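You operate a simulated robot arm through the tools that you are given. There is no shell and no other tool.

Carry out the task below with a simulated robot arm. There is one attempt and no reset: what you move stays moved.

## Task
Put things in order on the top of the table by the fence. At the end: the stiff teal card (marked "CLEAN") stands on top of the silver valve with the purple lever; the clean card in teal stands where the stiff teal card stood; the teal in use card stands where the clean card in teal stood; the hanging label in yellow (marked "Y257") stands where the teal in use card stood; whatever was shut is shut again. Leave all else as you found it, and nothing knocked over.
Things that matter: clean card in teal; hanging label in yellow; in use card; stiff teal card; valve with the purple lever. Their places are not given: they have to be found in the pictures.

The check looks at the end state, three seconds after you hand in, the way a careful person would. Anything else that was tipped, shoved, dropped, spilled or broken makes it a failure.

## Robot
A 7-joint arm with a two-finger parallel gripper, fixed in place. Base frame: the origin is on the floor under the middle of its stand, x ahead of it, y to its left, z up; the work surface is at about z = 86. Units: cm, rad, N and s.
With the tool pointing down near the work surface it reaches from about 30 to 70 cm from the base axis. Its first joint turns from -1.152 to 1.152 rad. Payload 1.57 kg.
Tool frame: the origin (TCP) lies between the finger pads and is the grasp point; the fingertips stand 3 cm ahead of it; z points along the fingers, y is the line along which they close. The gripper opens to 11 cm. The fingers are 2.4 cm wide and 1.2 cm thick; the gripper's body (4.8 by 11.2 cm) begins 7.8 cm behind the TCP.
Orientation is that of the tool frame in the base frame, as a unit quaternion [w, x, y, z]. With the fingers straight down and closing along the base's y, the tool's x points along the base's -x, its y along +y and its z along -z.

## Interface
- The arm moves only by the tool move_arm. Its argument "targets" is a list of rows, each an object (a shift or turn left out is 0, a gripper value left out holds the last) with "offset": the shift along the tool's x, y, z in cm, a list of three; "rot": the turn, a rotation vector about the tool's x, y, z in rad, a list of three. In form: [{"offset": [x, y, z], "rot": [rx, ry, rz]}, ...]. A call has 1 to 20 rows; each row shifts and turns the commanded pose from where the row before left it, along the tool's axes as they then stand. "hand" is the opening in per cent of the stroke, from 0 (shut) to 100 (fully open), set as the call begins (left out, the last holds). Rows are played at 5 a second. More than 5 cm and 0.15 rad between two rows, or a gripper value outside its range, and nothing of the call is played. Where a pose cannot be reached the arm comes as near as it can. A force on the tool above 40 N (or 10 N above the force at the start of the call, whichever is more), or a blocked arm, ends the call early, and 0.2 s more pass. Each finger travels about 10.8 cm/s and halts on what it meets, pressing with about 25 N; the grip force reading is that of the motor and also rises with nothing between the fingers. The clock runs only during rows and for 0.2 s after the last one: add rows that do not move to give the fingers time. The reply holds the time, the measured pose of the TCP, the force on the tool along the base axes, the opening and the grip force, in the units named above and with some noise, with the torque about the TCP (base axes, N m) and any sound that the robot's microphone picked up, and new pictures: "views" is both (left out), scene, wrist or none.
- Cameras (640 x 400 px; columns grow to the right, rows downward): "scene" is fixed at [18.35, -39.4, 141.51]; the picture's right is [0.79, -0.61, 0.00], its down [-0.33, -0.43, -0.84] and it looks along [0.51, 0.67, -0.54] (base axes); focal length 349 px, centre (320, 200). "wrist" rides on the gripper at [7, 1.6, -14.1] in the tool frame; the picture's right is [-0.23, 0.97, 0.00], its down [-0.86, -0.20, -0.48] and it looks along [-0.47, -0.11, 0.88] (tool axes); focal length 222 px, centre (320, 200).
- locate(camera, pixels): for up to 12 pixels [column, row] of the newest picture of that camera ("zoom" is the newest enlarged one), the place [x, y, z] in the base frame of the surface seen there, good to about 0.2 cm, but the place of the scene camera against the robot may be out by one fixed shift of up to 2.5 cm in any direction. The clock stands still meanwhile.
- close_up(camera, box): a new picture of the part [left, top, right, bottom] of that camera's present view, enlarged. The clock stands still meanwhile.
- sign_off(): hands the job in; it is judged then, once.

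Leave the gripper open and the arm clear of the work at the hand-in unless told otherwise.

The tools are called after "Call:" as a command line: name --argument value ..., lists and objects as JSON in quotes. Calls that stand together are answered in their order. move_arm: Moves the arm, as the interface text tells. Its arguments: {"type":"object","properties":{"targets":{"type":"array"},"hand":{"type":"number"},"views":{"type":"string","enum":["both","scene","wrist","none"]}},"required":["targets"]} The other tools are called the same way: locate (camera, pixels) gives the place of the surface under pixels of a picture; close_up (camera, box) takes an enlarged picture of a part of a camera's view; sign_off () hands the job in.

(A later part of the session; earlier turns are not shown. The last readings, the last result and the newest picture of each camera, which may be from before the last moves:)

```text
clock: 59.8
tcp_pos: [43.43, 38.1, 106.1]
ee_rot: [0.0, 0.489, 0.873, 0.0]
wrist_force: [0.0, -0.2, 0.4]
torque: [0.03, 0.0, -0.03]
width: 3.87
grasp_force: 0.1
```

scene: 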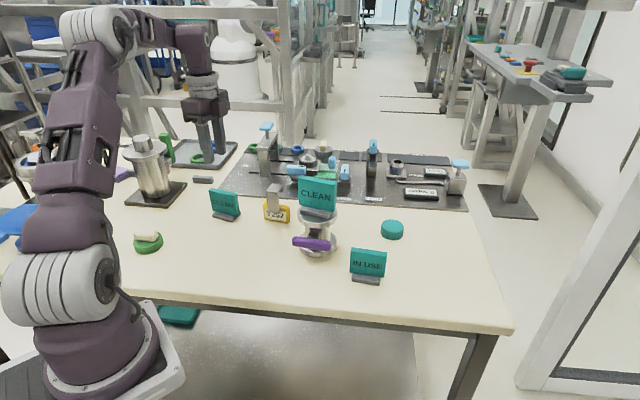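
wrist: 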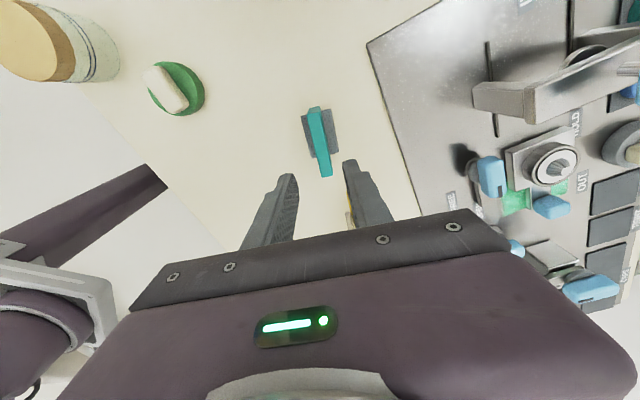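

The near (clean) card stands where the far one stood. Next is the IN USE card at about (57.5, -1.66), θ≈0.887. I go round the loaded valve, raised, via (45, 6), then over to the card.

Call:
move_arm --targets '[{"offset": [0, 0, -4]}, {"offset": [-3.51, -1.929, 0]}, {"offset": [-3.51, -1.929, 0]}, {"offset": [-3.51, -1.929, 0]}, {"offset": [-3.51, -1.929, 0]}, {"offset": [-3.51, -1.929, 0]}, {"offset": [-3.51, -1.929, 0]}, {"offset": [-3.51, -1.929, 0]}, {"offset": [-3.51, -1.929, 0]}, {"offset": [-3.265, 1.656, 0]}, {"offset": [-3.265, 1.656, 0]}, {"offset": [-3.265, 1.656, 0]}, {"offset": [-3.265, 1.656, 0]}, {"rot": [0, 0, -0.134]}, {"offset": [0, 0, 4]}, {"offset": [0, 0, 0]}]' --hand 55

Call:
close_up --camera "wrist" --box '[240, 95, 400, 195]'

Call:
move_arm --targets '[{"offset": [0, 0, 0]}]' --views "none"

```text
clock: 63.2
tcp_pos: [57.53, -1.7, 105.97]
ee_rot: [-0.001, 0.428, 0.904, 0.0]
wrist_force: [0.2, 0.1, 0.3]
torque: [-0.04, 0.01, 0.0]
width: 6.05
grasp_force: 0.0
```

scene: 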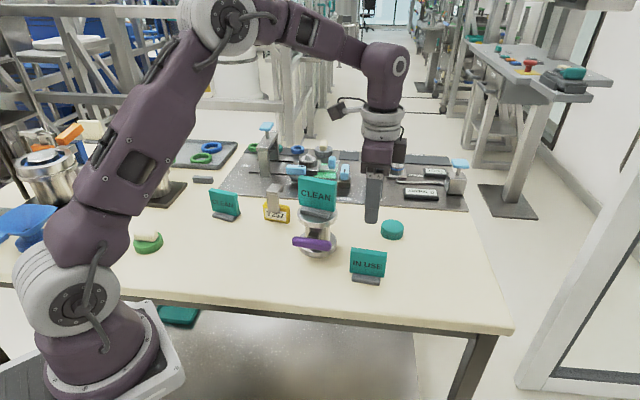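
wrist: 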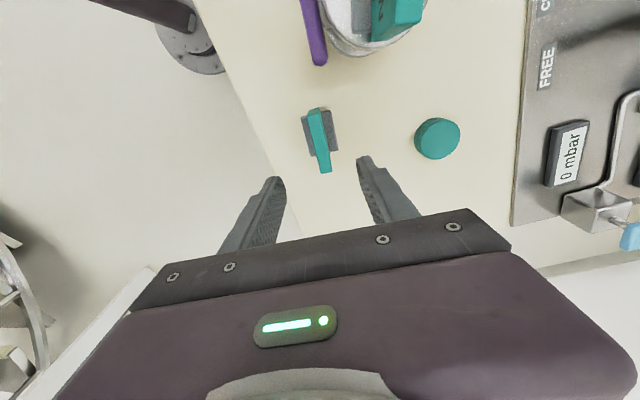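

```text
4.00 times, centred on (320, 145) of wrist
```

zoom: 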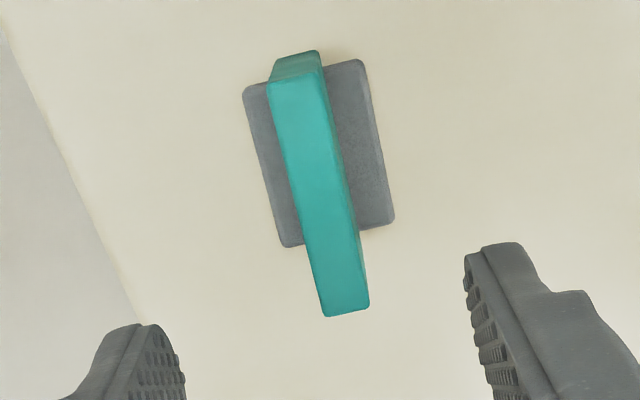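

```text
clock: 63.6
tcp_pos: [57.61, -1.63, 106.06]
ee_rot: [0.0, 0.429, 0.903, 0.0]
wrist_force: [-0.2, -0.2, 0.3]
torque: [0.0, 0.03, 0.03]
width: 6.08
grasp_force: 0.0
```

It is centred within 0.03 cm. Slot centre is about (57.58, -1.65), θ≈0.886. I go down 14.6 cm to TCP z≈91.4 and close in two steps.

Call:
move_arm --targets '[{"offset": [0, 0, 4.5]}, {"offset": [0, 0, 4.5]}, {"offset": [0, 0, 3.5]}, {"offset": [0, 0, 2.1]}, {"offset": [0, 0, 0]}]' --views "wrist"

Call:
move_arm --targets '[{"offset": [0, 0, 0]}, {"offset": [0, 0, 0]}, {"offset": [0, 0, 0]}]' --hand 22 --views "wrist"

```text
clock: 64.8
tcp_pos: [57.69, -1.42, 91.59]
ee_rot: [-0.001, 0.429, 0.903, 0.0]
wrist_force: [1.6, -0.1, 0.2]
torque: [-0.01, 0.01, 0.0]
width: 6.03
grasp_force: 0.2
```

wrist: 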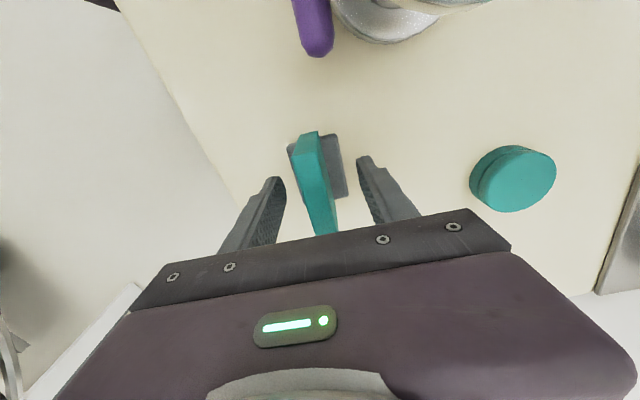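

```text
clock: 65.6
tcp_pos: [57.63, -1.46, 91.54]
ee_rot: [0.0, 0.43, 0.903, 0.0]
wrist_force: [0.3, 0.4, 1.0]
torque: [-0.02, -0.02, 0.03]
width: 2.43
grasp_force: 0.0
```

wrist: 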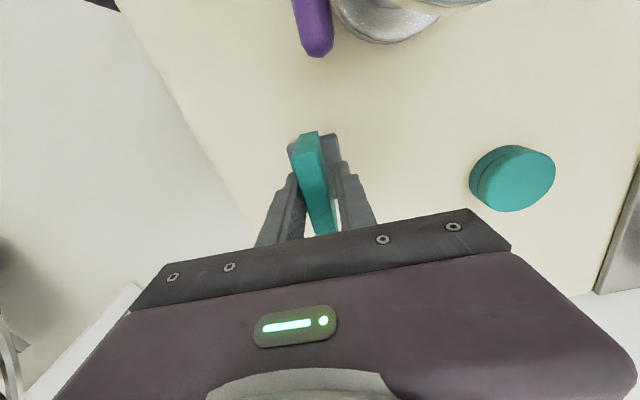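

Centred. I close and lift 14.5 cm.

Call:
move_arm --targets '[{"offset": [0, 0, 0]}, {"offset": [0, 0, 0]}, {"offset": [0, 0, 0]}, {"offset": [0, 0, 0]}]' --hand 0 --views "none"

Call:
move_arm --targets '[{"offset": [0, 0, -1]}, {"offset": [0, 0, -3]}, {"offset": [0, 0, -3.5]}, {"offset": [0, 0, -3.5]}, {"offset": [0, 0, -3.5]}, {"offset": [0, 0, 0]}]'

```text
clock: 66.6
tcp_pos: [57.59, -1.72, 91.56]
ee_rot: [0.0, 0.429, 0.903, 0.0]
wrist_force: [-0.1, 0.6, 1.6]
torque: [0.02, -0.02, 0.01]
width: 1.56
grasp_force: 24.9
```

```text
clock: 68.0
tcp_pos: [57.61, -1.39, 106.23]
ee_rot: [0.0, 0.429, 0.904, -0.001]
wrist_force: [-0.1, -0.1, -0.6]
torque: [-0.05, -0.03, 0.04]
width: 1.57
grasp_force: 25.3
```

scene: 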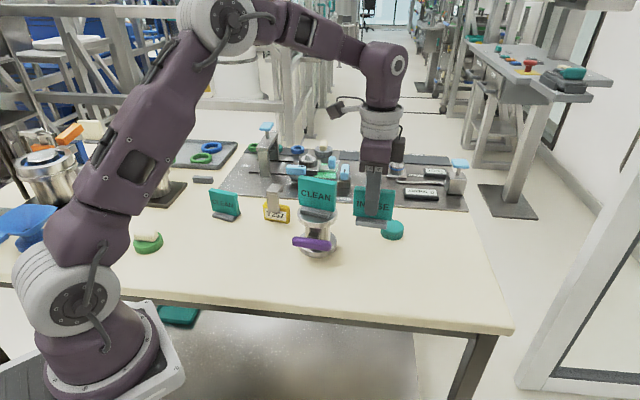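
wrist: 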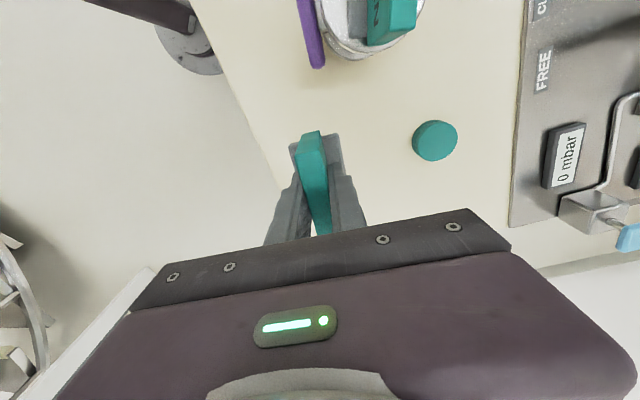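

It is held well. I carry the IN USE card to the near card's old place (36.4, 19.5), going in front of the valve via (45, 2), then turn to θ≈0.494.

Call:
move_arm --targets '[{"offset": [3.557, -2.519, 0]}, {"offset": [3.557, -2.519, 0]}, {"offset": [3.557, -2.519, 0]}, {"offset": [3.822, 0.882, 0]}, {"offset": [3.822, 0.882, 0]}, {"offset": [3.822, 0.882, 0]}, {"offset": [3.822, 0.882, 0]}, {"offset": [3.822, 0.882, 0]}, {"rot": [0, 0, -0.131]}, {"rot": [0, 0, -0.131]}, {"rot": [0, 0, -0.131]}, {"offset": [0, 0, 0]}, {"offset": [0, 0, 0]}]'

Call:
move_arm --targets '[{"offset": [0, 0, 0]}]' --views "none"

Call:
move_arm --targets '[{"offset": [0, 0, 0]}]' --views "none"

```text
clock: 70.8
tcp_pos: [36.33, 19.33, 106.08]
ee_rot: [0.0, 0.244, 0.97, 0.0]
wrist_force: [-0.1, -0.8, -0.9]
torque: [0.01, 0.0, 0.03]
width: 1.55
grasp_force: 25.1
```

scene: 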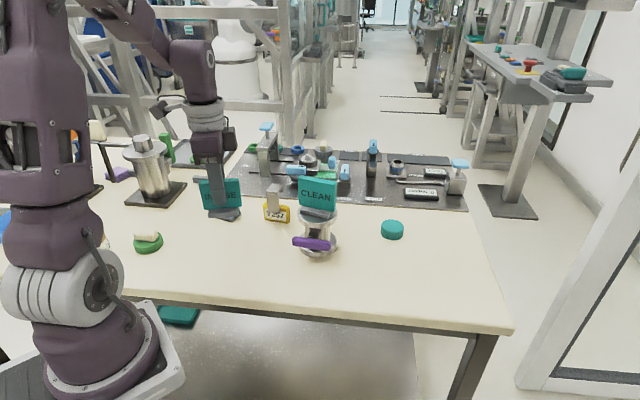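
wrist: 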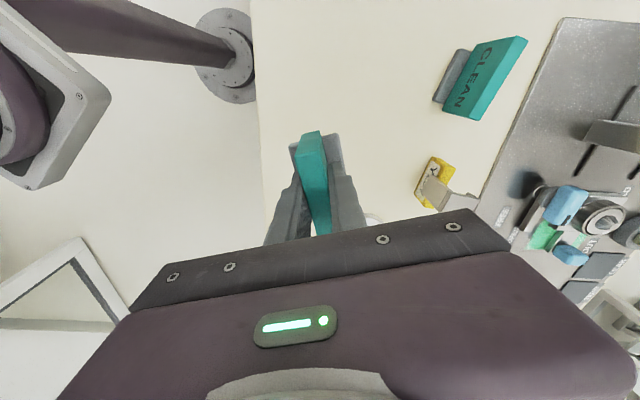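

```text
clock: 71.2
tcp_pos: [36.37, 19.27, 106.0]
ee_rot: [0.0, 0.244, 0.97, 0.0]
wrist_force: [-0.5, -0.3, -0.6]
torque: [0.01, 0.02, 0.03]
width: 1.57
grasp_force: 24.7
```

```text
clock: 71.6
tcp_pos: [36.33, 19.38, 106.09]
ee_rot: [0.0, 0.243, 0.97, 0.001]
wrist_force: [0.0, -0.1, 0.0]
torque: [0.01, 0.01, 0.03]
width: 1.55
grasp_force: 25.3
```

I nudge +0.2 in y and lower 14.0 cm, then take small steps (expected contact at TCP z≈91.55).

Call:
move_arm --targets '[{"offset": [0.095, 0.176, 0]}, {"offset": [0, 0, 4.5]}, {"offset": [0, 0, 4.5]}, {"offset": [0, 0, 3.5]}, {"offset": [0, 0, 1.5]}, {"offset": [0, 0, 0]}]' --views "wrist"

Call:
move_arm --targets '[{"offset": [0, 0, 0.15]}, {"offset": [0, 0, 0]}]' --views "none"

Call:
move_arm --targets '[{"offset": [0, 0, 0.1]}, {"offset": [0, 0, 0]}]' --views "none"

```text
clock: 73.0
tcp_pos: [36.0, 19.59, 91.99]
ee_rot: [0.0, 0.244, 0.97, 0.0]
wrist_force: [-0.1, -0.2, -1.3]
torque: [0.0, 0.02, -0.05]
width: 1.58
grasp_force: 24.9
```

wrist: 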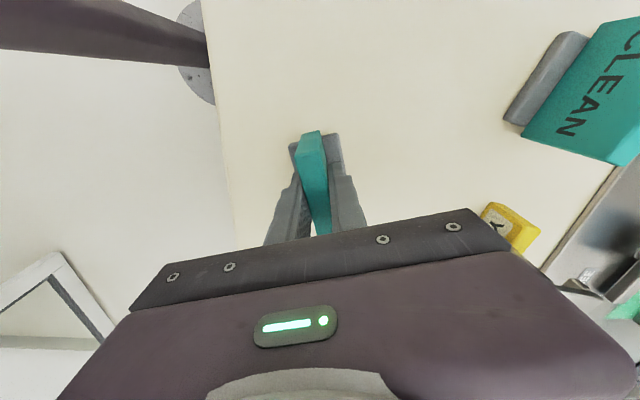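

```text
clock: 73.6
tcp_pos: [36.19, 19.51, 91.93]
ee_rot: [0.001, 0.244, 0.97, -0.001]
wrist_force: [-0.4, 0.7, -1.4]
torque: [-0.02, 0.0, 0.03]
width: 1.57
grasp_force: 25.0
```

```text
clock: 74.2
tcp_pos: [36.09, 19.62, 91.86]
ee_rot: [0.0, 0.243, 0.97, 0.0]
wrist_force: [0.0, -0.4, -0.8]
torque: [0.03, 0.01, -0.03]
width: 1.58
grasp_force: 25.2
```

The TCP is at (36.1, 19.57), so I correct +0.23 in x and continue down slowly.

Call:
move_arm --targets '[{"offset": [-0.2, 0.11, 0]}, {"offset": [0, 0, 0.08]}, {"offset": [0, 0, 0]}]' --views "none"

Call:
move_arm --targets '[{"offset": [0, 0, 0.07]}, {"offset": [0, 0, 0]}]' --views "none"

Call:
move_arm --targets '[{"offset": [0, 0, 0.06]}, {"offset": [0, 0, 0]}]' --views "none"

```text
clock: 75.0
tcp_pos: [36.43, 19.64, 91.72]
ee_rot: [0.0, 0.243, 0.97, 0.0]
wrist_force: [-0.1, -0.4, -0.5]
torque: [0.04, 0.01, -0.02]
width: 1.55
grasp_force: 25.0
```

```text
clock: 75.6
tcp_pos: [36.38, 19.55, 91.75]
ee_rot: [0.0, 0.243, 0.97, -0.001]
wrist_force: [-1.0, -0.4, -0.6]
torque: [0.01, -0.01, 0.0]
width: 1.54
grasp_force: 25.5
```

```text
clock: 76.2
tcp_pos: [36.37, 19.48, 91.65]
ee_rot: [0.0, 0.244, 0.97, -0.001]
wrist_force: [1.2, 1.1, -1.5]
torque: [-0.02, -0.04, 0.0]
width: 1.6
grasp_force: 24.9
```

Still no contact. Two more small steps.

Call:
move_arm --targets '[{"offset": [0, 0, 0.06]}, {"offset": [0, 0, 0]}]' --views "none"

Call:
move_arm --targets '[{"offset": [0, 0, 0.05]}, {"offset": [0, 0, 0]}]' --views "none"

```text
clock: 76.8
tcp_pos: [36.47, 19.54, 91.58]
ee_rot: [0.0, 0.244, 0.97, 0.0]
wrist_force: [-0.8, 0.4, -1.2]
torque: [-0.01, -0.01, -0.01]
width: 1.57
grasp_force: 24.7
```

```text
clock: 77.4
tcp_pos: [36.55, 19.59, 91.56]
ee_rot: [0.0, 0.243, 0.97, 0.001]
wrist_force: [-0.7, 0.2, 2.3]
torque: [0.0, -0.07, 0.03]
width: 1.58
grasp_force: 24.5
```

Contact has begun (+2.3 N at z=91.56). I release and rise.

Call:
move_arm --targets '[{"offset": [0, 0, 0]}, {"offset": [0, 0, 0]}, {"offset": [0, 0, 0]}]' --hand 35 --views "wrist"

Call:
move_arm --targets '[{"offset": [0, 0, -1]}, {"offset": [0, 0, -3]}, {"offset": [0, 0, -4]}, {"offset": [0, 0, -4]}, {"offset": [0, 0, -4]}, {"offset": [0, 0, 0]}]'

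```text
clock: 78.2
tcp_pos: [36.42, 19.62, 91.52]
ee_rot: [0.0, 0.243, 0.97, 0.0]
wrist_force: [0.2, 0.0, 0.5]
torque: [-0.02, 0.03, 0.0]
width: 3.86
grasp_force: 0.0
```

wrist: 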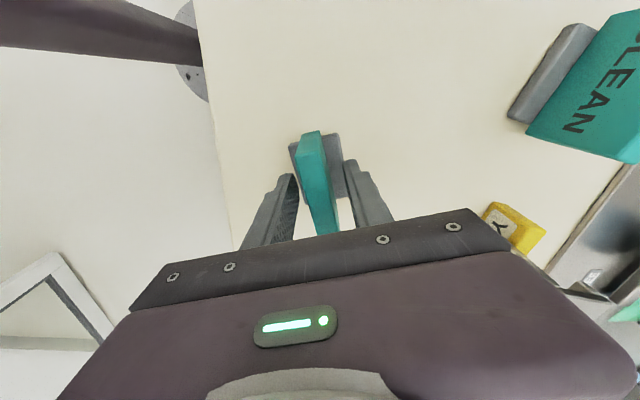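

```text
clock: 79.6
tcp_pos: [36.53, 19.77, 107.37]
ee_rot: [0.0, 0.244, 0.97, 0.0]
wrist_force: [0.8, 0.6, -0.6]
torque: [0.02, 0.0, -0.03]
width: 3.86
grasp_force: 0.0
```

scene: 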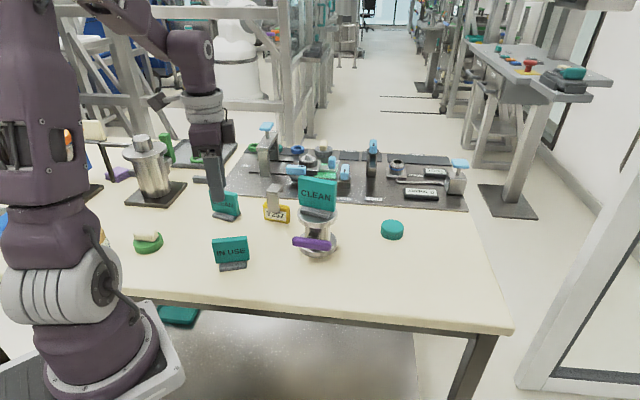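
wrist: 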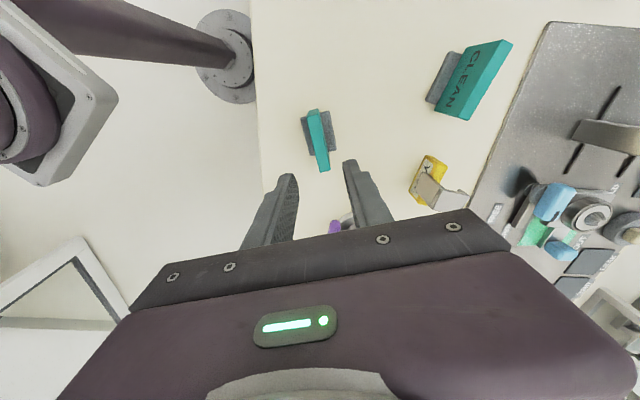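

The IN USE card stands in the near slot. Now the yellow label: I hover above it at about (53.2, 27.4) with θ≈0.92 to study its shape.

Call:
move_arm --targets '[{"offset": [-2.207, 2.953, 0]}, {"offset": [-2.207, 2.953, 0]}, {"offset": [-2.207, 2.953, 0]}, {"offset": [-2.207, 2.953, 0]}, {"offset": [-2.207, 2.953, 0]}, {"rot": [0, 0, 0.1433]}, {"rot": [0, 0, 0.1433]}, {"rot": [0, 0, 0.1433]}, {"offset": [0, 0, 0]}]' --hand 75

Call:
close_up --camera "wrist" --box '[240, 80, 400, 180]'

Call:
close_up --camera "scene" --box '[245, 175, 309, 235]'

```text
clock: 81.6
tcp_pos: [53.27, 27.35, 107.35]
ee_rot: [0.0, 0.447, 0.895, 0.0]
wrist_force: [0.5, -0.1, 0.6]
torque: [0.02, 0.01, -0.02]
width: 8.25
grasp_force: 0.2
```

scene: 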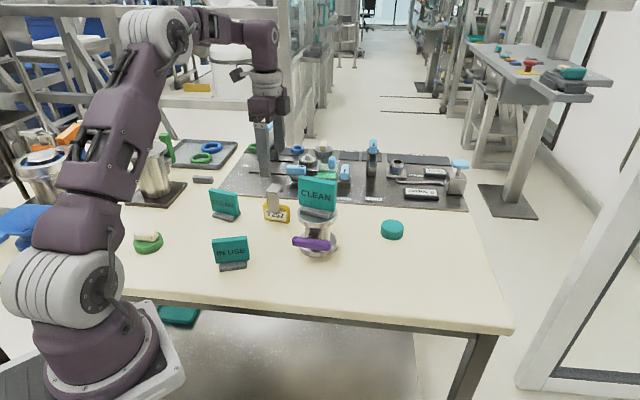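
wrist: 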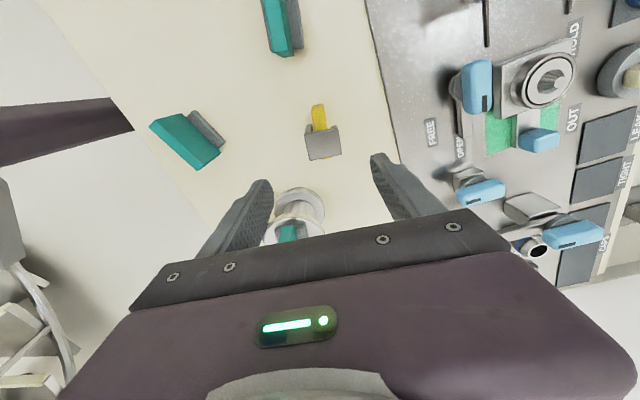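

```text
4.00 times, centred on (320, 130) of wrist
```

zoom: 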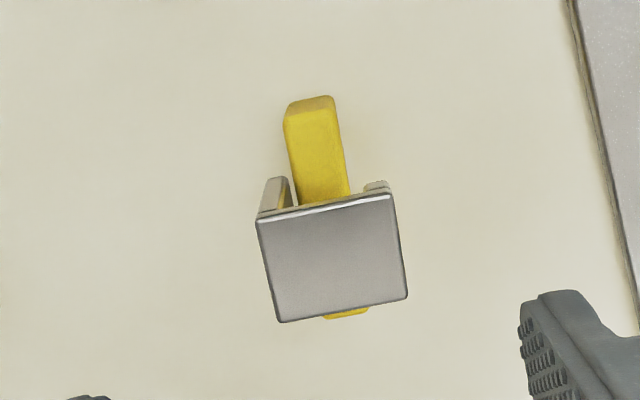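

```text
6.67 times, centred on (277, 205) of scene
```

zoom: 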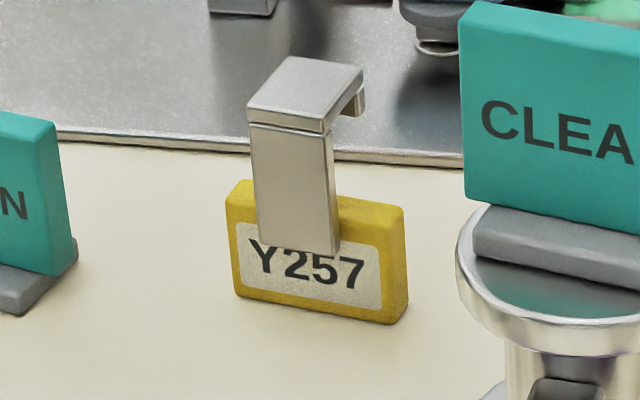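

The label is a yellow block with a metal hook: a strip on its front face, a top plate reaching back, and a short lip. I'll locate its parts for grasp planning.

Call:
close_up --camera "wrist" --box '[240, 80, 400, 180]'

Call:
locate --camera "zoom" --pixels '[[262, 225], [388, 202], [400, 292], [284, 315], [330, 255], [290, 125], [330, 115], [315, 150], [300, 190], [340, 185], [345, 314], [277, 190]]'

Call:
close_up --camera "scene" --box '[245, 175, 309, 235]'

Call:
locate --camera "zoom" --pixels '[[232, 195], [400, 215], [240, 290], [400, 318], [262, 230], [330, 248], [255, 135], [325, 140], [250, 108], [350, 75], [358, 105], [245, 188]]'

```text
4.00 times, centred on (320, 130) of wrist
```

zoom: 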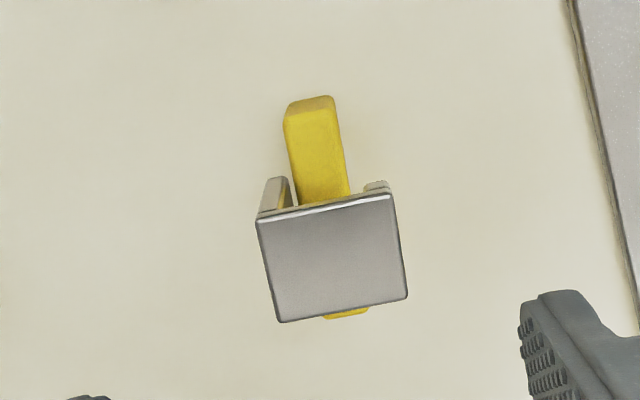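

```text
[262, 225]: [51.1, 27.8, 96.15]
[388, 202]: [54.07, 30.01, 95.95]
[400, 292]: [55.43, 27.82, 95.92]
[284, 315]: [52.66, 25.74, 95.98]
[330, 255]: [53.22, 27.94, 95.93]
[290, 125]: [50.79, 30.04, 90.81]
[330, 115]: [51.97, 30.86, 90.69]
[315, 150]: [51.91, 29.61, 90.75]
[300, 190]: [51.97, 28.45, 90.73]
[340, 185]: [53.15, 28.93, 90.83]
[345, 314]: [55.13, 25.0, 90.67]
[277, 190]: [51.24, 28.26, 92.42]
```

```text
6.67 times, centred on (277, 205) of scene
```

zoom: 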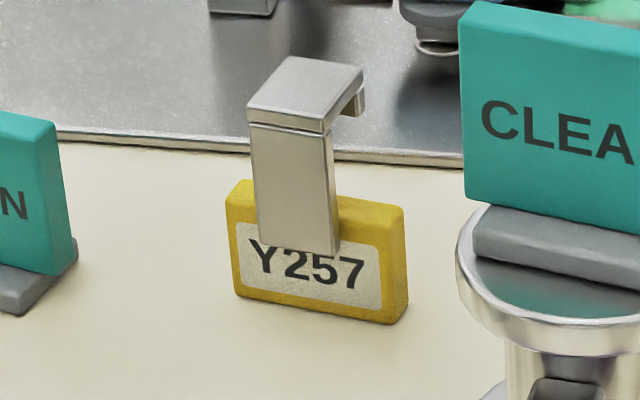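

```text
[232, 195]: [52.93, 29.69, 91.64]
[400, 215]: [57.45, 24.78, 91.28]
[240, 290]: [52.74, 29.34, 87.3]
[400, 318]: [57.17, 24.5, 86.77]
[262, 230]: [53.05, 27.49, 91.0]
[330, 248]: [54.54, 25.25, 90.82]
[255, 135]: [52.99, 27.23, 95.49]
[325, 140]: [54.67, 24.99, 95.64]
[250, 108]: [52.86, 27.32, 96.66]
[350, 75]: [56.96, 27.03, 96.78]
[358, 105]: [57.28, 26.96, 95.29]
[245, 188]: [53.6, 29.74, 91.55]
```

The label's plate centre is at tool offset about (0.39, 0.40), yawed about +0.035, with plate z=96.0, depth 3.8 and width about 3. The body top is at 90.75, under the plate's middle. I'll grip the hook front-to-back (strip and lip) with TCP at about z=95. I align first and re-check.

Call:
move_arm --targets '[{"offset": [0.39, 0.4, 0]}, {"rot": [0, 0, 0.035]}, {"offset": [0, 0, 1.5]}, {"offset": [0, 0, 0]}, {"offset": [0, 0, 0]}]' --hand 58 --views "wrist"

Call:
close_up --camera "wrist" --box '[260, 85, 380, 160]'

Call:
move_arm --targets '[{"offset": [0, 0, 0]}]' --views "none"

```text
clock: 82.8
tcp_pos: [53.23, 27.72, 105.79]
ee_rot: [-0.001, 0.461, 0.887, 0.0]
wrist_force: [-0.4, 0.5, 0.7]
torque: [-0.02, 0.0, 0.01]
width: 6.37
grasp_force: 0.1
```

wrist: 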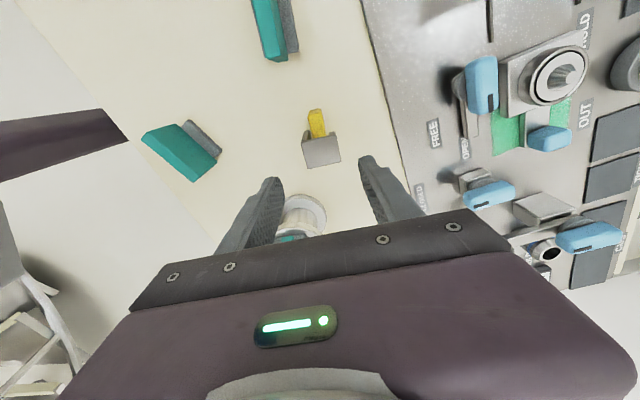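

```text
5.33 times, centred on (320, 122) of wrist
```

zoom: 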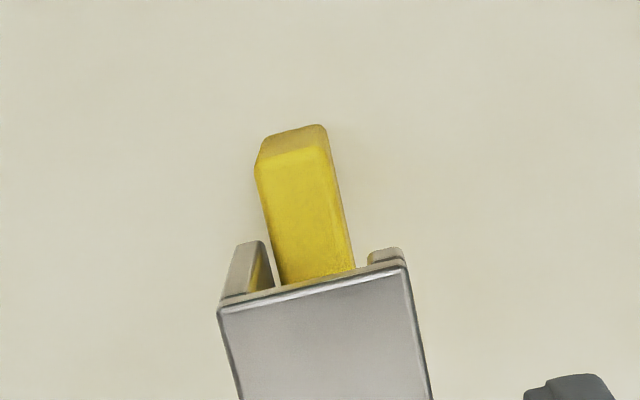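

```text
clock: 83.2
tcp_pos: [53.26, 27.86, 105.78]
ee_rot: [0.0, 0.461, 0.887, 0.0]
wrist_force: [-0.4, 0.5, 0.0]
torque: [0.01, -0.01, 0.02]
width: 6.4
grasp_force: 0.0
```

Call:
close_up --camera "wrist" --box '[240, 95, 400, 195]'

Call:
locate --camera "zoom" --pixels '[[256, 190], [385, 165], [398, 258], [275, 285], [328, 225]]'

```text
4.00 times, centred on (320, 145) of wrist
```

zoom: 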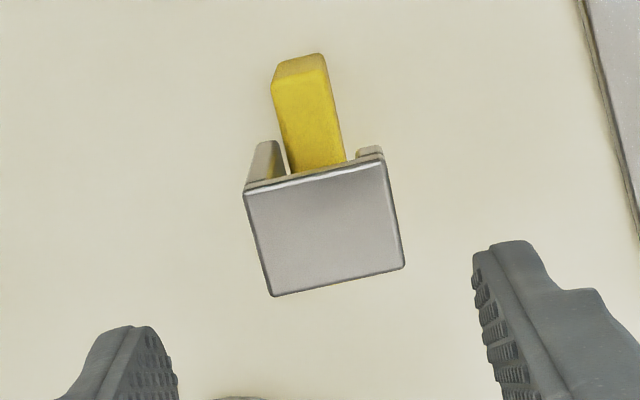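

```text
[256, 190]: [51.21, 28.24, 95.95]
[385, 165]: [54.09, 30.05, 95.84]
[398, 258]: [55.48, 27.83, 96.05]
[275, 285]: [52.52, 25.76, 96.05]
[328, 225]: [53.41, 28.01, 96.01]
```

It is aligned, with a y offset of only about 0.1. I go down 10.8 cm to TCP z≈95.0 and check.

Call:
move_arm --targets '[{"offset": [0.02, 0.1, 0]}, {"offset": [0, 0, 4]}, {"offset": [0, 0, 4]}, {"offset": [0, 0, 2.8]}, {"offset": [0, 0, 0]}]'

Call:
close_up --camera "wrist" --box '[220, 110, 420, 235]'

Call:
close_up --camera "scene" --box '[235, 150, 319, 235]'

```text
clock: 84.4
tcp_pos: [53.36, 27.86, 95.03]
ee_rot: [0.001, 0.461, 0.888, 0.0]
wrist_force: [-0.4, -0.7, 0.2]
torque: [0.0, 0.0, -0.02]
width: 6.39
grasp_force: 0.1
```

scene: 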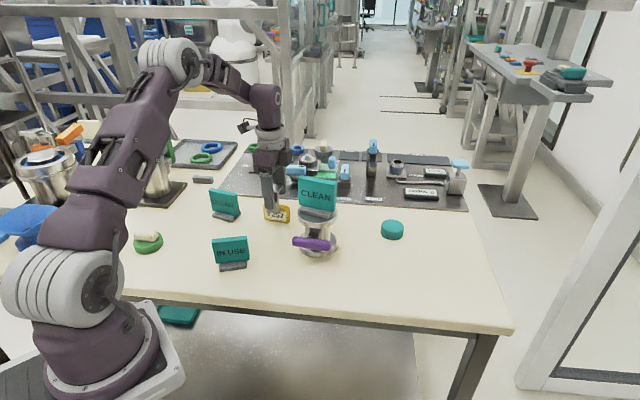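
wrist: 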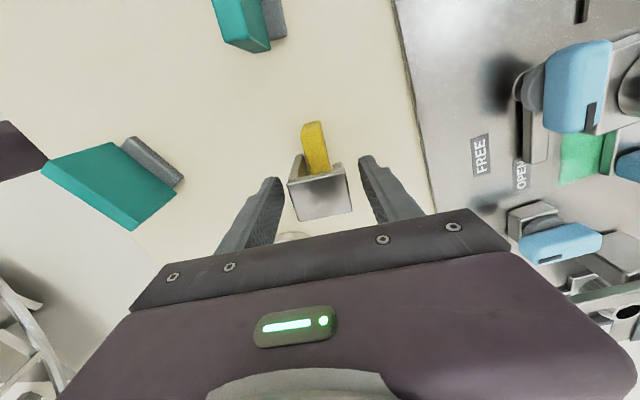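

```text
3.20 times, centred on (320, 172) of wrist
```

zoom: 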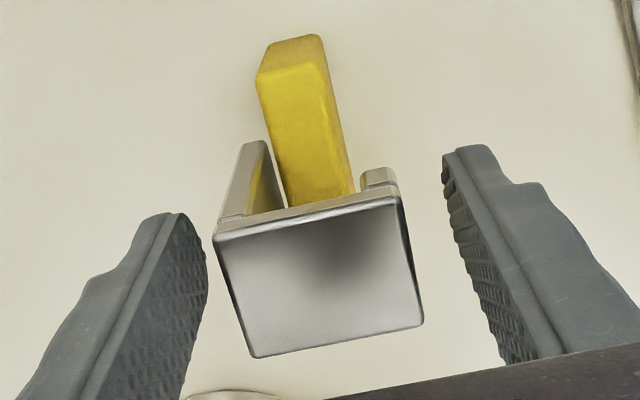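

```text
4.71 times, centred on (277, 192) of scene
```

zoom: 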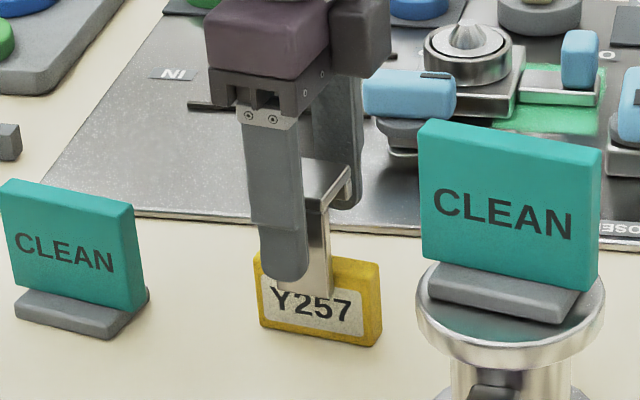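

The fingers straddle the hook, front and back. I close to about 4.3 cm first and look.

Call:
move_arm --targets '[{"offset": [0, 0, 0]}, {"offset": [0, 0, 0]}]' --hand 40 --views "wrist"

Call:
close_up --camera "wrist" --box '[220, 110, 420, 235]'

```text
clock: 85.0
tcp_pos: [53.43, 27.89, 94.92]
ee_rot: [0.0, 0.461, 0.887, 0.0]
wrist_force: [0.4, 0.7, 0.5]
torque: [-0.01, -0.01, 0.0]
width: 4.39
grasp_force: 0.2
```

wrist: 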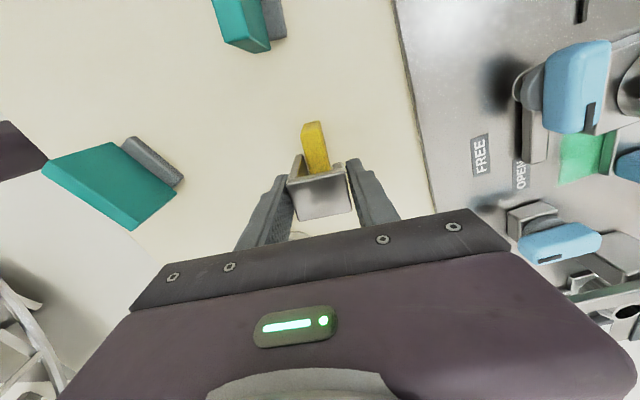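

```text
3.20 times, centred on (320, 172) of wrist
```

zoom: 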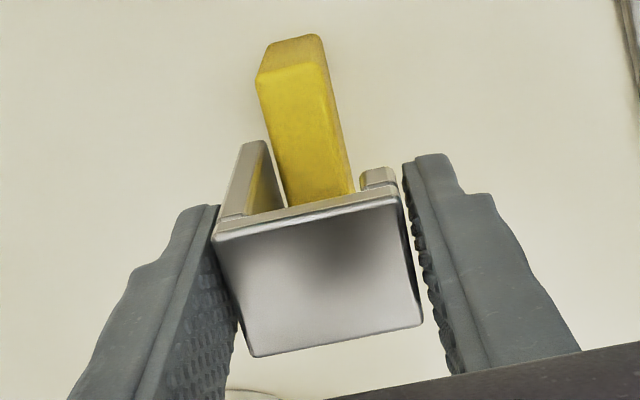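

The front finger nearly touches the strip while the back has about 0.3 cm of gap. I shift -0.13 along tool y, then close.

Call:
move_arm --targets '[{"offset": [0, -0.13, 0]}, {"offset": [0, 0, 0]}]' --views "wrist"

Call:
close_up --camera "wrist" --box '[220, 110, 420, 235]'

```text
clock: 85.6
tcp_pos: [53.23, 27.86, 94.98]
ee_rot: [0.0, 0.46, 0.888, 0.0]
wrist_force: [-0.5, -0.2, 0.0]
torque: [-0.02, -0.01, -0.01]
width: 4.41
grasp_force: 0.1
```

wrist: 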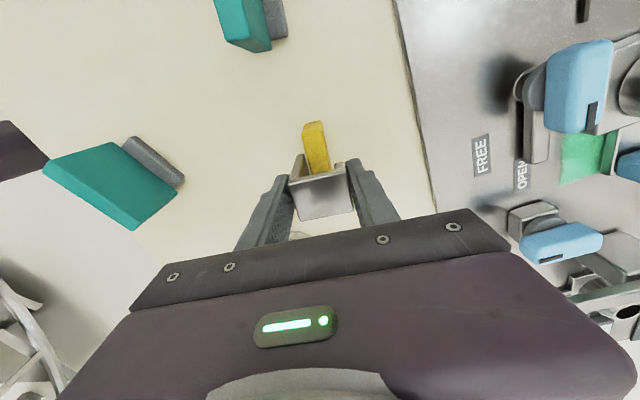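

```text
3.20 times, centred on (320, 172) of wrist
```

zoom: 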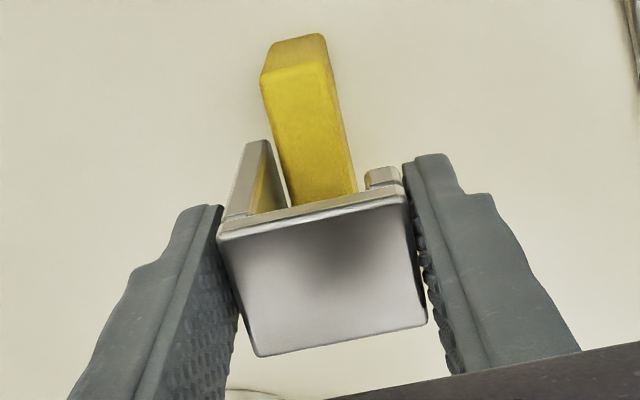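

Centred now. I close fully.

Call:
move_arm --targets '[{"offset": [0, 0, 0]}, {"offset": [0, 0, 0]}, {"offset": [0, 0, 0]}, {"offset": [0, 0, 0]}]' --hand 0 --views "both"

Call:
close_up --camera "scene" --box '[235, 150, 319, 235]'

```text
clock: 86.6
tcp_pos: [53.34, 27.8, 94.99]
ee_rot: [0.0, 0.461, 0.888, -0.001]
wrist_force: [-0.3, 0.1, 0.5]
torque: [0.0, -0.05, 0.04]
width: 3.97
grasp_force: 24.8
```

scene: 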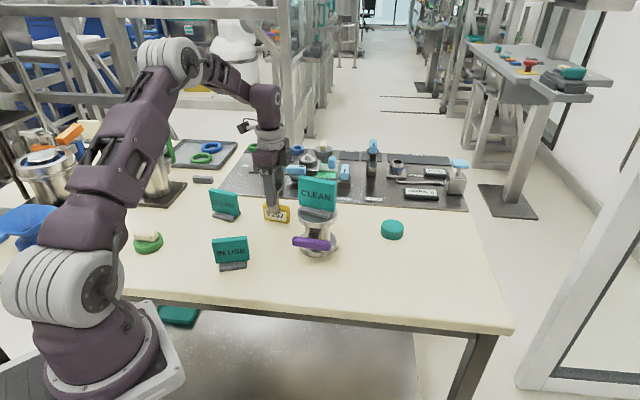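
wrist: 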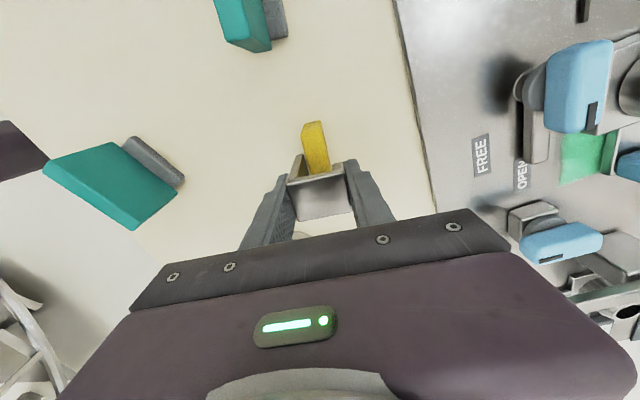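

```text
4.71 times, centred on (277, 192) of scene
```

zoom: 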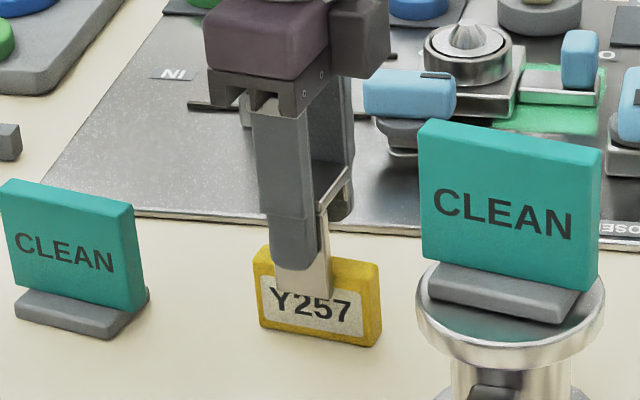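

The grip holds at 3.97 cm. I lift 3 cm first to check that the label hangs straight.

Call:
move_arm --targets '[{"offset": [0, 0, -0.5]}, {"offset": [0, 0, -1]}, {"offset": [0, 0, -1.5]}, {"offset": [0, 0, 0]}]'

Call:
close_up --camera "scene" --box '[235, 140, 319, 235]'

```text
clock: 87.6
tcp_pos: [53.28, 27.94, 98.16]
ee_rot: [0.0, 0.461, 0.887, 0.0]
wrist_force: [0.1, 0.0, -0.6]
torque: [0.0, 0.0, 0.04]
width: 3.99
grasp_force: 25.3
```

scene: 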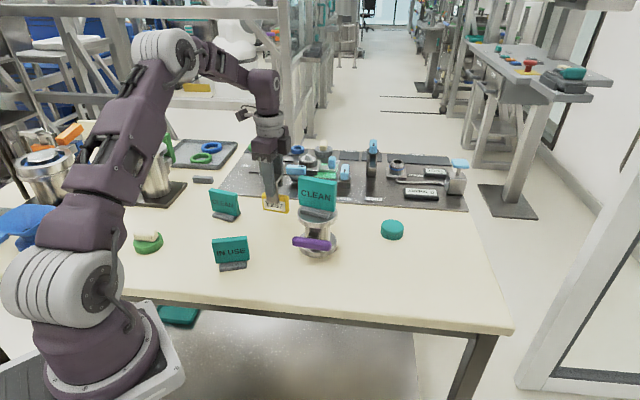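
wrist: 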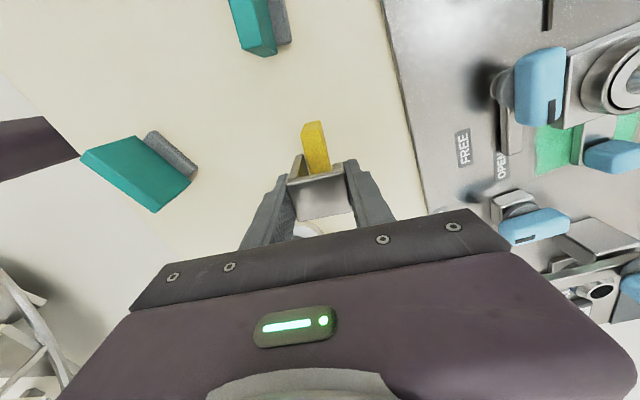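

```text
4.21 times, centred on (277, 188) of scene
```

zoom: 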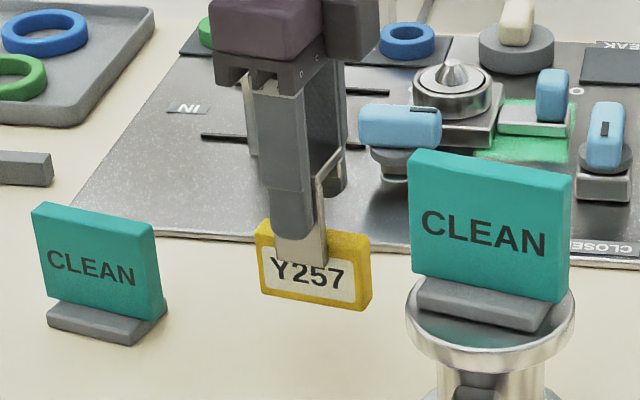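

It hangs straight. I lift 9 cm more, then go in front of the valve via (44, 22) and (46, 2) to the IN USE card's old place (57.58, -1.65), turning to θ≈0.886.

Call:
move_arm --targets '[{"offset": [0, 0, -3]}, {"offset": [0, 0, -3]}, {"offset": [0, 0, -3]}, {"offset": [0.197, -3.659, 0]}, {"offset": [0.197, -3.659, 0]}, {"offset": [0.197, -3.659, 0]}, {"offset": [-3.502, -1.973, 0]}, {"offset": [-3.502, -1.973, 0]}, {"offset": [-3.502, -1.973, 0]}, {"offset": [-3.502, -1.973, 0]}, {"offset": [-3.502, -1.973, 0]}, {"offset": [-3.215, 2.458, 0]}, {"offset": [-3.215, 2.458, 0]}, {"offset": [-3.215, 2.458, 0]}, {"rot": [0, 0, -0.072]}, {"offset": [0, 0, 0]}, {"offset": [0, 0, 0]}]'

Call:
move_arm --targets '[{"offset": [0, 0, 0]}]' --views "none"

Call:
move_arm --targets '[{"offset": [0, 0, 0]}]' --views "none"

```text
clock: 91.2
tcp_pos: [57.65, -1.74, 107.19]
ee_rot: [-0.001, 0.428, 0.904, 0.0]
wrist_force: [0.1, -0.1, -0.4]
torque: [-0.01, 0.05, 0.0]
width: 3.95
grasp_force: 25.2
```

scene: 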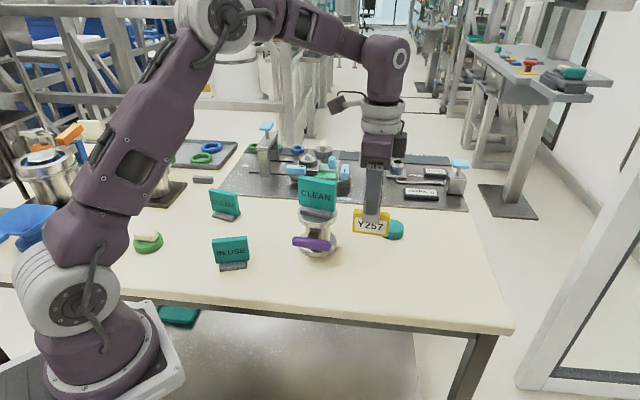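
wrist: 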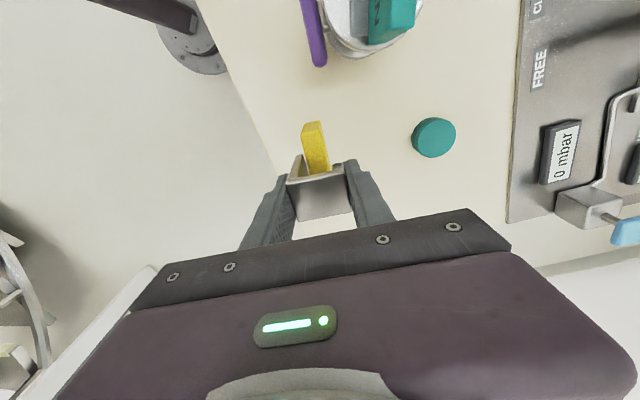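

```text
clock: 91.6
tcp_pos: [57.66, -1.68, 107.21]
ee_rot: [0.0, 0.428, 0.904, 0.001]
wrist_force: [0.5, -0.6, -1.5]
torque: [0.0, 0.01, -0.01]
width: 3.96
grasp_force: 24.9
```

```text
clock: 92.0
tcp_pos: [57.6, -1.66, 107.11]
ee_rot: [0.0, 0.428, 0.904, -0.001]
wrist_force: [-0.1, -0.8, 0.0]
torque: [0.04, -0.03, -0.03]
width: 3.98
grasp_force: 25.0
```

Right over the slot (57.64, -1.69). I lower 11.7 cm, then in small steps (expected contact near TCP z≈95.0).

Call:
move_arm --targets '[{"offset": [0, 0, 4]}, {"offset": [0, 0, 4]}, {"offset": [0, 0, 2.5]}, {"offset": [0, 0, 1.2]}, {"offset": [0, 0, 0]}]'

Call:
move_arm --targets '[{"offset": [0, 0, 0.1]}, {"offset": [0, 0, 0]}]' --views "none"

Call:
move_arm --targets '[{"offset": [0, 0, 0.1]}, {"offset": [0, 0, 0]}]' --views "none"

```text
clock: 93.2
tcp_pos: [57.47, -1.51, 95.59]
ee_rot: [0.001, 0.428, 0.904, 0.001]
wrist_force: [0.0, -0.6, -1.1]
torque: [0.05, -0.01, 0.0]
width: 3.97
grasp_force: 24.6
```

scene: 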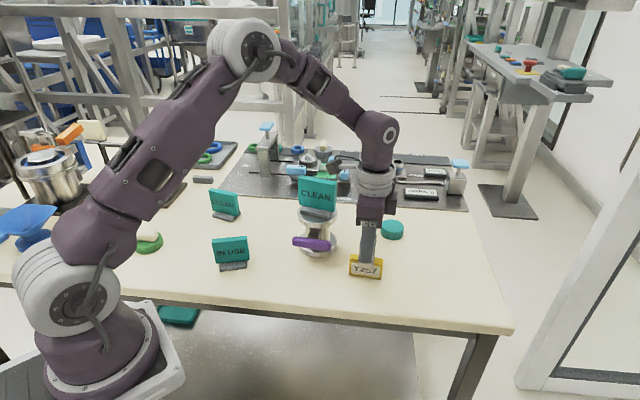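
wrist: 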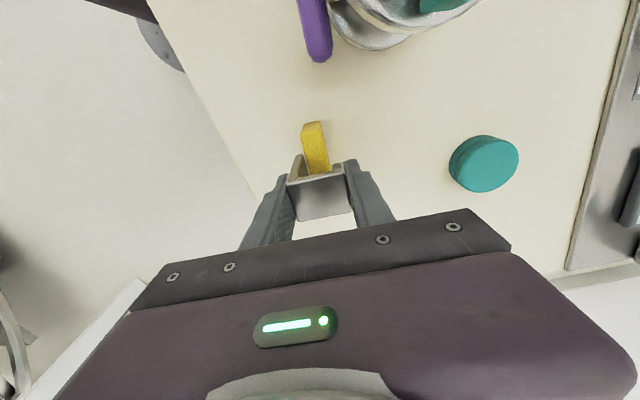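

```text
clock: 93.8
tcp_pos: [57.46, -1.61, 95.53]
ee_rot: [0.0, 0.429, 0.903, 0.0]
wrist_force: [0.1, 0.3, -1.0]
torque: [-0.03, 0.02, 0.03]
width: 3.95
grasp_force: 25.2
```

```text
clock: 94.4
tcp_pos: [57.6, -1.46, 95.23]
ee_rot: [0.0, 0.428, 0.904, 0.0]
wrist_force: [-0.4, -0.6, 0.1]
torque: [0.01, 0.0, 0.0]
width: 3.97
grasp_force: 25.7
```

Close now, with position about (57.5, -1.55), which is fine. More small steps.

Call:
move_arm --targets '[{"offset": [0, 0, 0.08]}, {"offset": [0, 0, 0]}]' --views "none"

Call:
move_arm --targets '[{"offset": [0, 0, 0.06]}, {"offset": [0, 0, 0]}]' --views "none"

Call:
move_arm --targets '[{"offset": [0, 0, 0.05]}, {"offset": [0, 0, 0]}]' --views "none"

```text
clock: 95.0
tcp_pos: [57.45, -1.51, 95.25]
ee_rot: [0.001, 0.429, 0.903, 0.0]
wrist_force: [-0.1, -0.5, -0.4]
torque: [-0.01, -0.02, 0.0]
width: 3.99
grasp_force: 25.1
```

```text
clock: 95.6
tcp_pos: [57.56, -1.61, 95.18]
ee_rot: [-0.001, 0.43, 0.903, 0.0]
wrist_force: [-0.2, -0.6, -0.9]
torque: [0.0, -0.07, -0.03]
width: 3.98
grasp_force: 24.9
```

```text
clock: 96.2
tcp_pos: [57.56, -1.74, 95.04]
ee_rot: [-0.001, 0.429, 0.903, 0.001]
wrist_force: [0.2, 0.4, 0.2]
torque: [0.02, -0.03, 0.0]
width: 3.97
grasp_force: 25.4
```

Call:
move_arm --targets '[{"offset": [0, 0, 0.05]}, {"offset": [0, 0, 0]}]' --views "none"

Call:
move_arm --targets '[{"offset": [0, 0, 0.04]}, {"offset": [0, 0, 0]}]' --views "none"

```text
clock: 96.8
tcp_pos: [57.59, -1.6, 94.95]
ee_rot: [0.0, 0.43, 0.903, 0.0]
wrist_force: [-0.1, -0.6, -0.8]
torque: [0.01, -0.02, -0.02]
width: 3.98
grasp_force: 24.6
```

```text
clock: 97.4
tcp_pos: [57.48, -1.68, 94.97]
ee_rot: [-0.001, 0.429, 0.903, -0.001]
wrist_force: [-3.3, 0.3, 7.2]
torque: [-0.07, 0.29, -0.02]
width: 3.98
grasp_force: 24.9
```

Contact at z=94.97 with +7 N. I back up slightly to relieve the sideways force, look, and then release gently.

Call:
move_arm --targets '[{"offset": [0, 0, -0.03]}, {"offset": [0, 0, 0]}]' --views "both"

Call:
close_up --camera "scene" --box '[330, 220, 404, 290]'

```text
clock: 98.0
tcp_pos: [57.54, -1.67, 95.06]
ee_rot: [0.001, 0.429, 0.903, 0.0]
wrist_force: [-0.2, -2.5, 13.9]
torque: [-0.05, 0.29, 0.03]
width: 3.98
grasp_force: 25.0
```

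scene: 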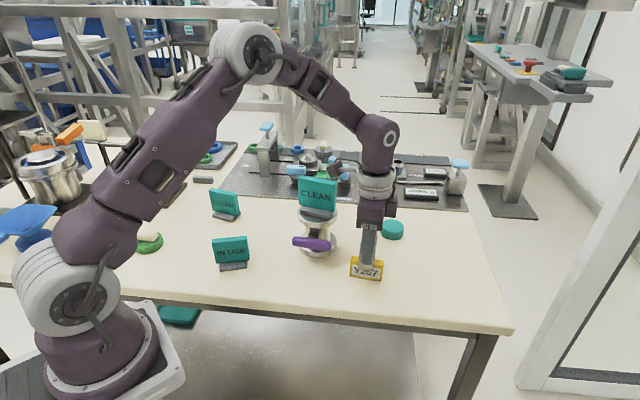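
wrist: 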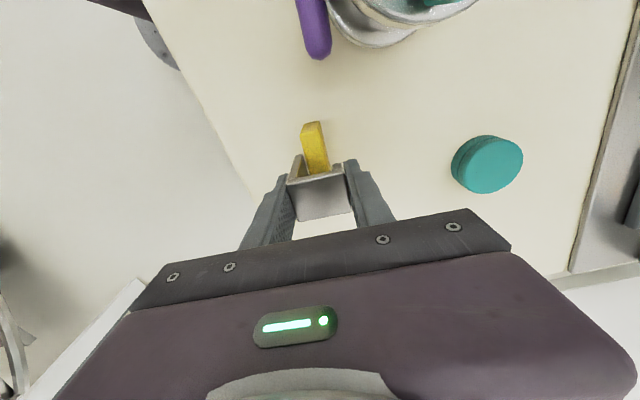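

```text
5.71 times, centred on (367, 255) of scene
```

zoom: 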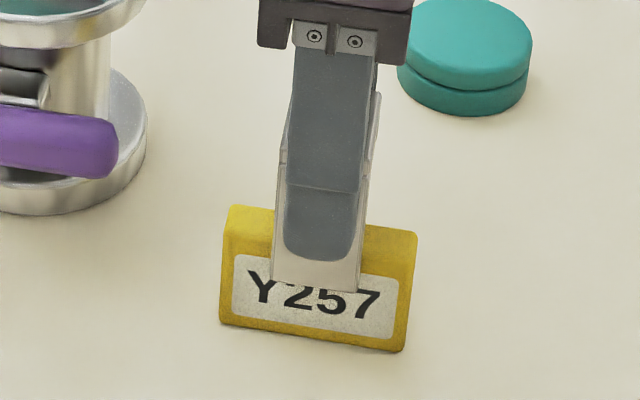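

The force is still about 14 N. I ease up another 0.06 cm before releasing.

Call:
move_arm --targets '[{"offset": [0, 0, -0.05]}, {"offset": [0, 0, 0]}]' --views "none"

Call:
move_arm --targets '[{"offset": [0, 0, 0]}]' --views "none"

```text
clock: 98.6
tcp_pos: [57.55, -1.6, 94.93]
ee_rot: [-0.001, 0.428, 0.904, 0.0]
wrist_force: [0.2, 1.5, 0.7]
torque: [-0.05, -0.1, 0.01]
width: 3.93
grasp_force: 25.0
```

```text
clock: 99.0
tcp_pos: [57.55, -1.6, 95.15]
ee_rot: [0.001, 0.429, 0.903, 0.0]
wrist_force: [0.8, 0.0, -0.8]
torque: [0.01, 0.02, -0.02]
width: 4.0
grasp_force: 25.5
```

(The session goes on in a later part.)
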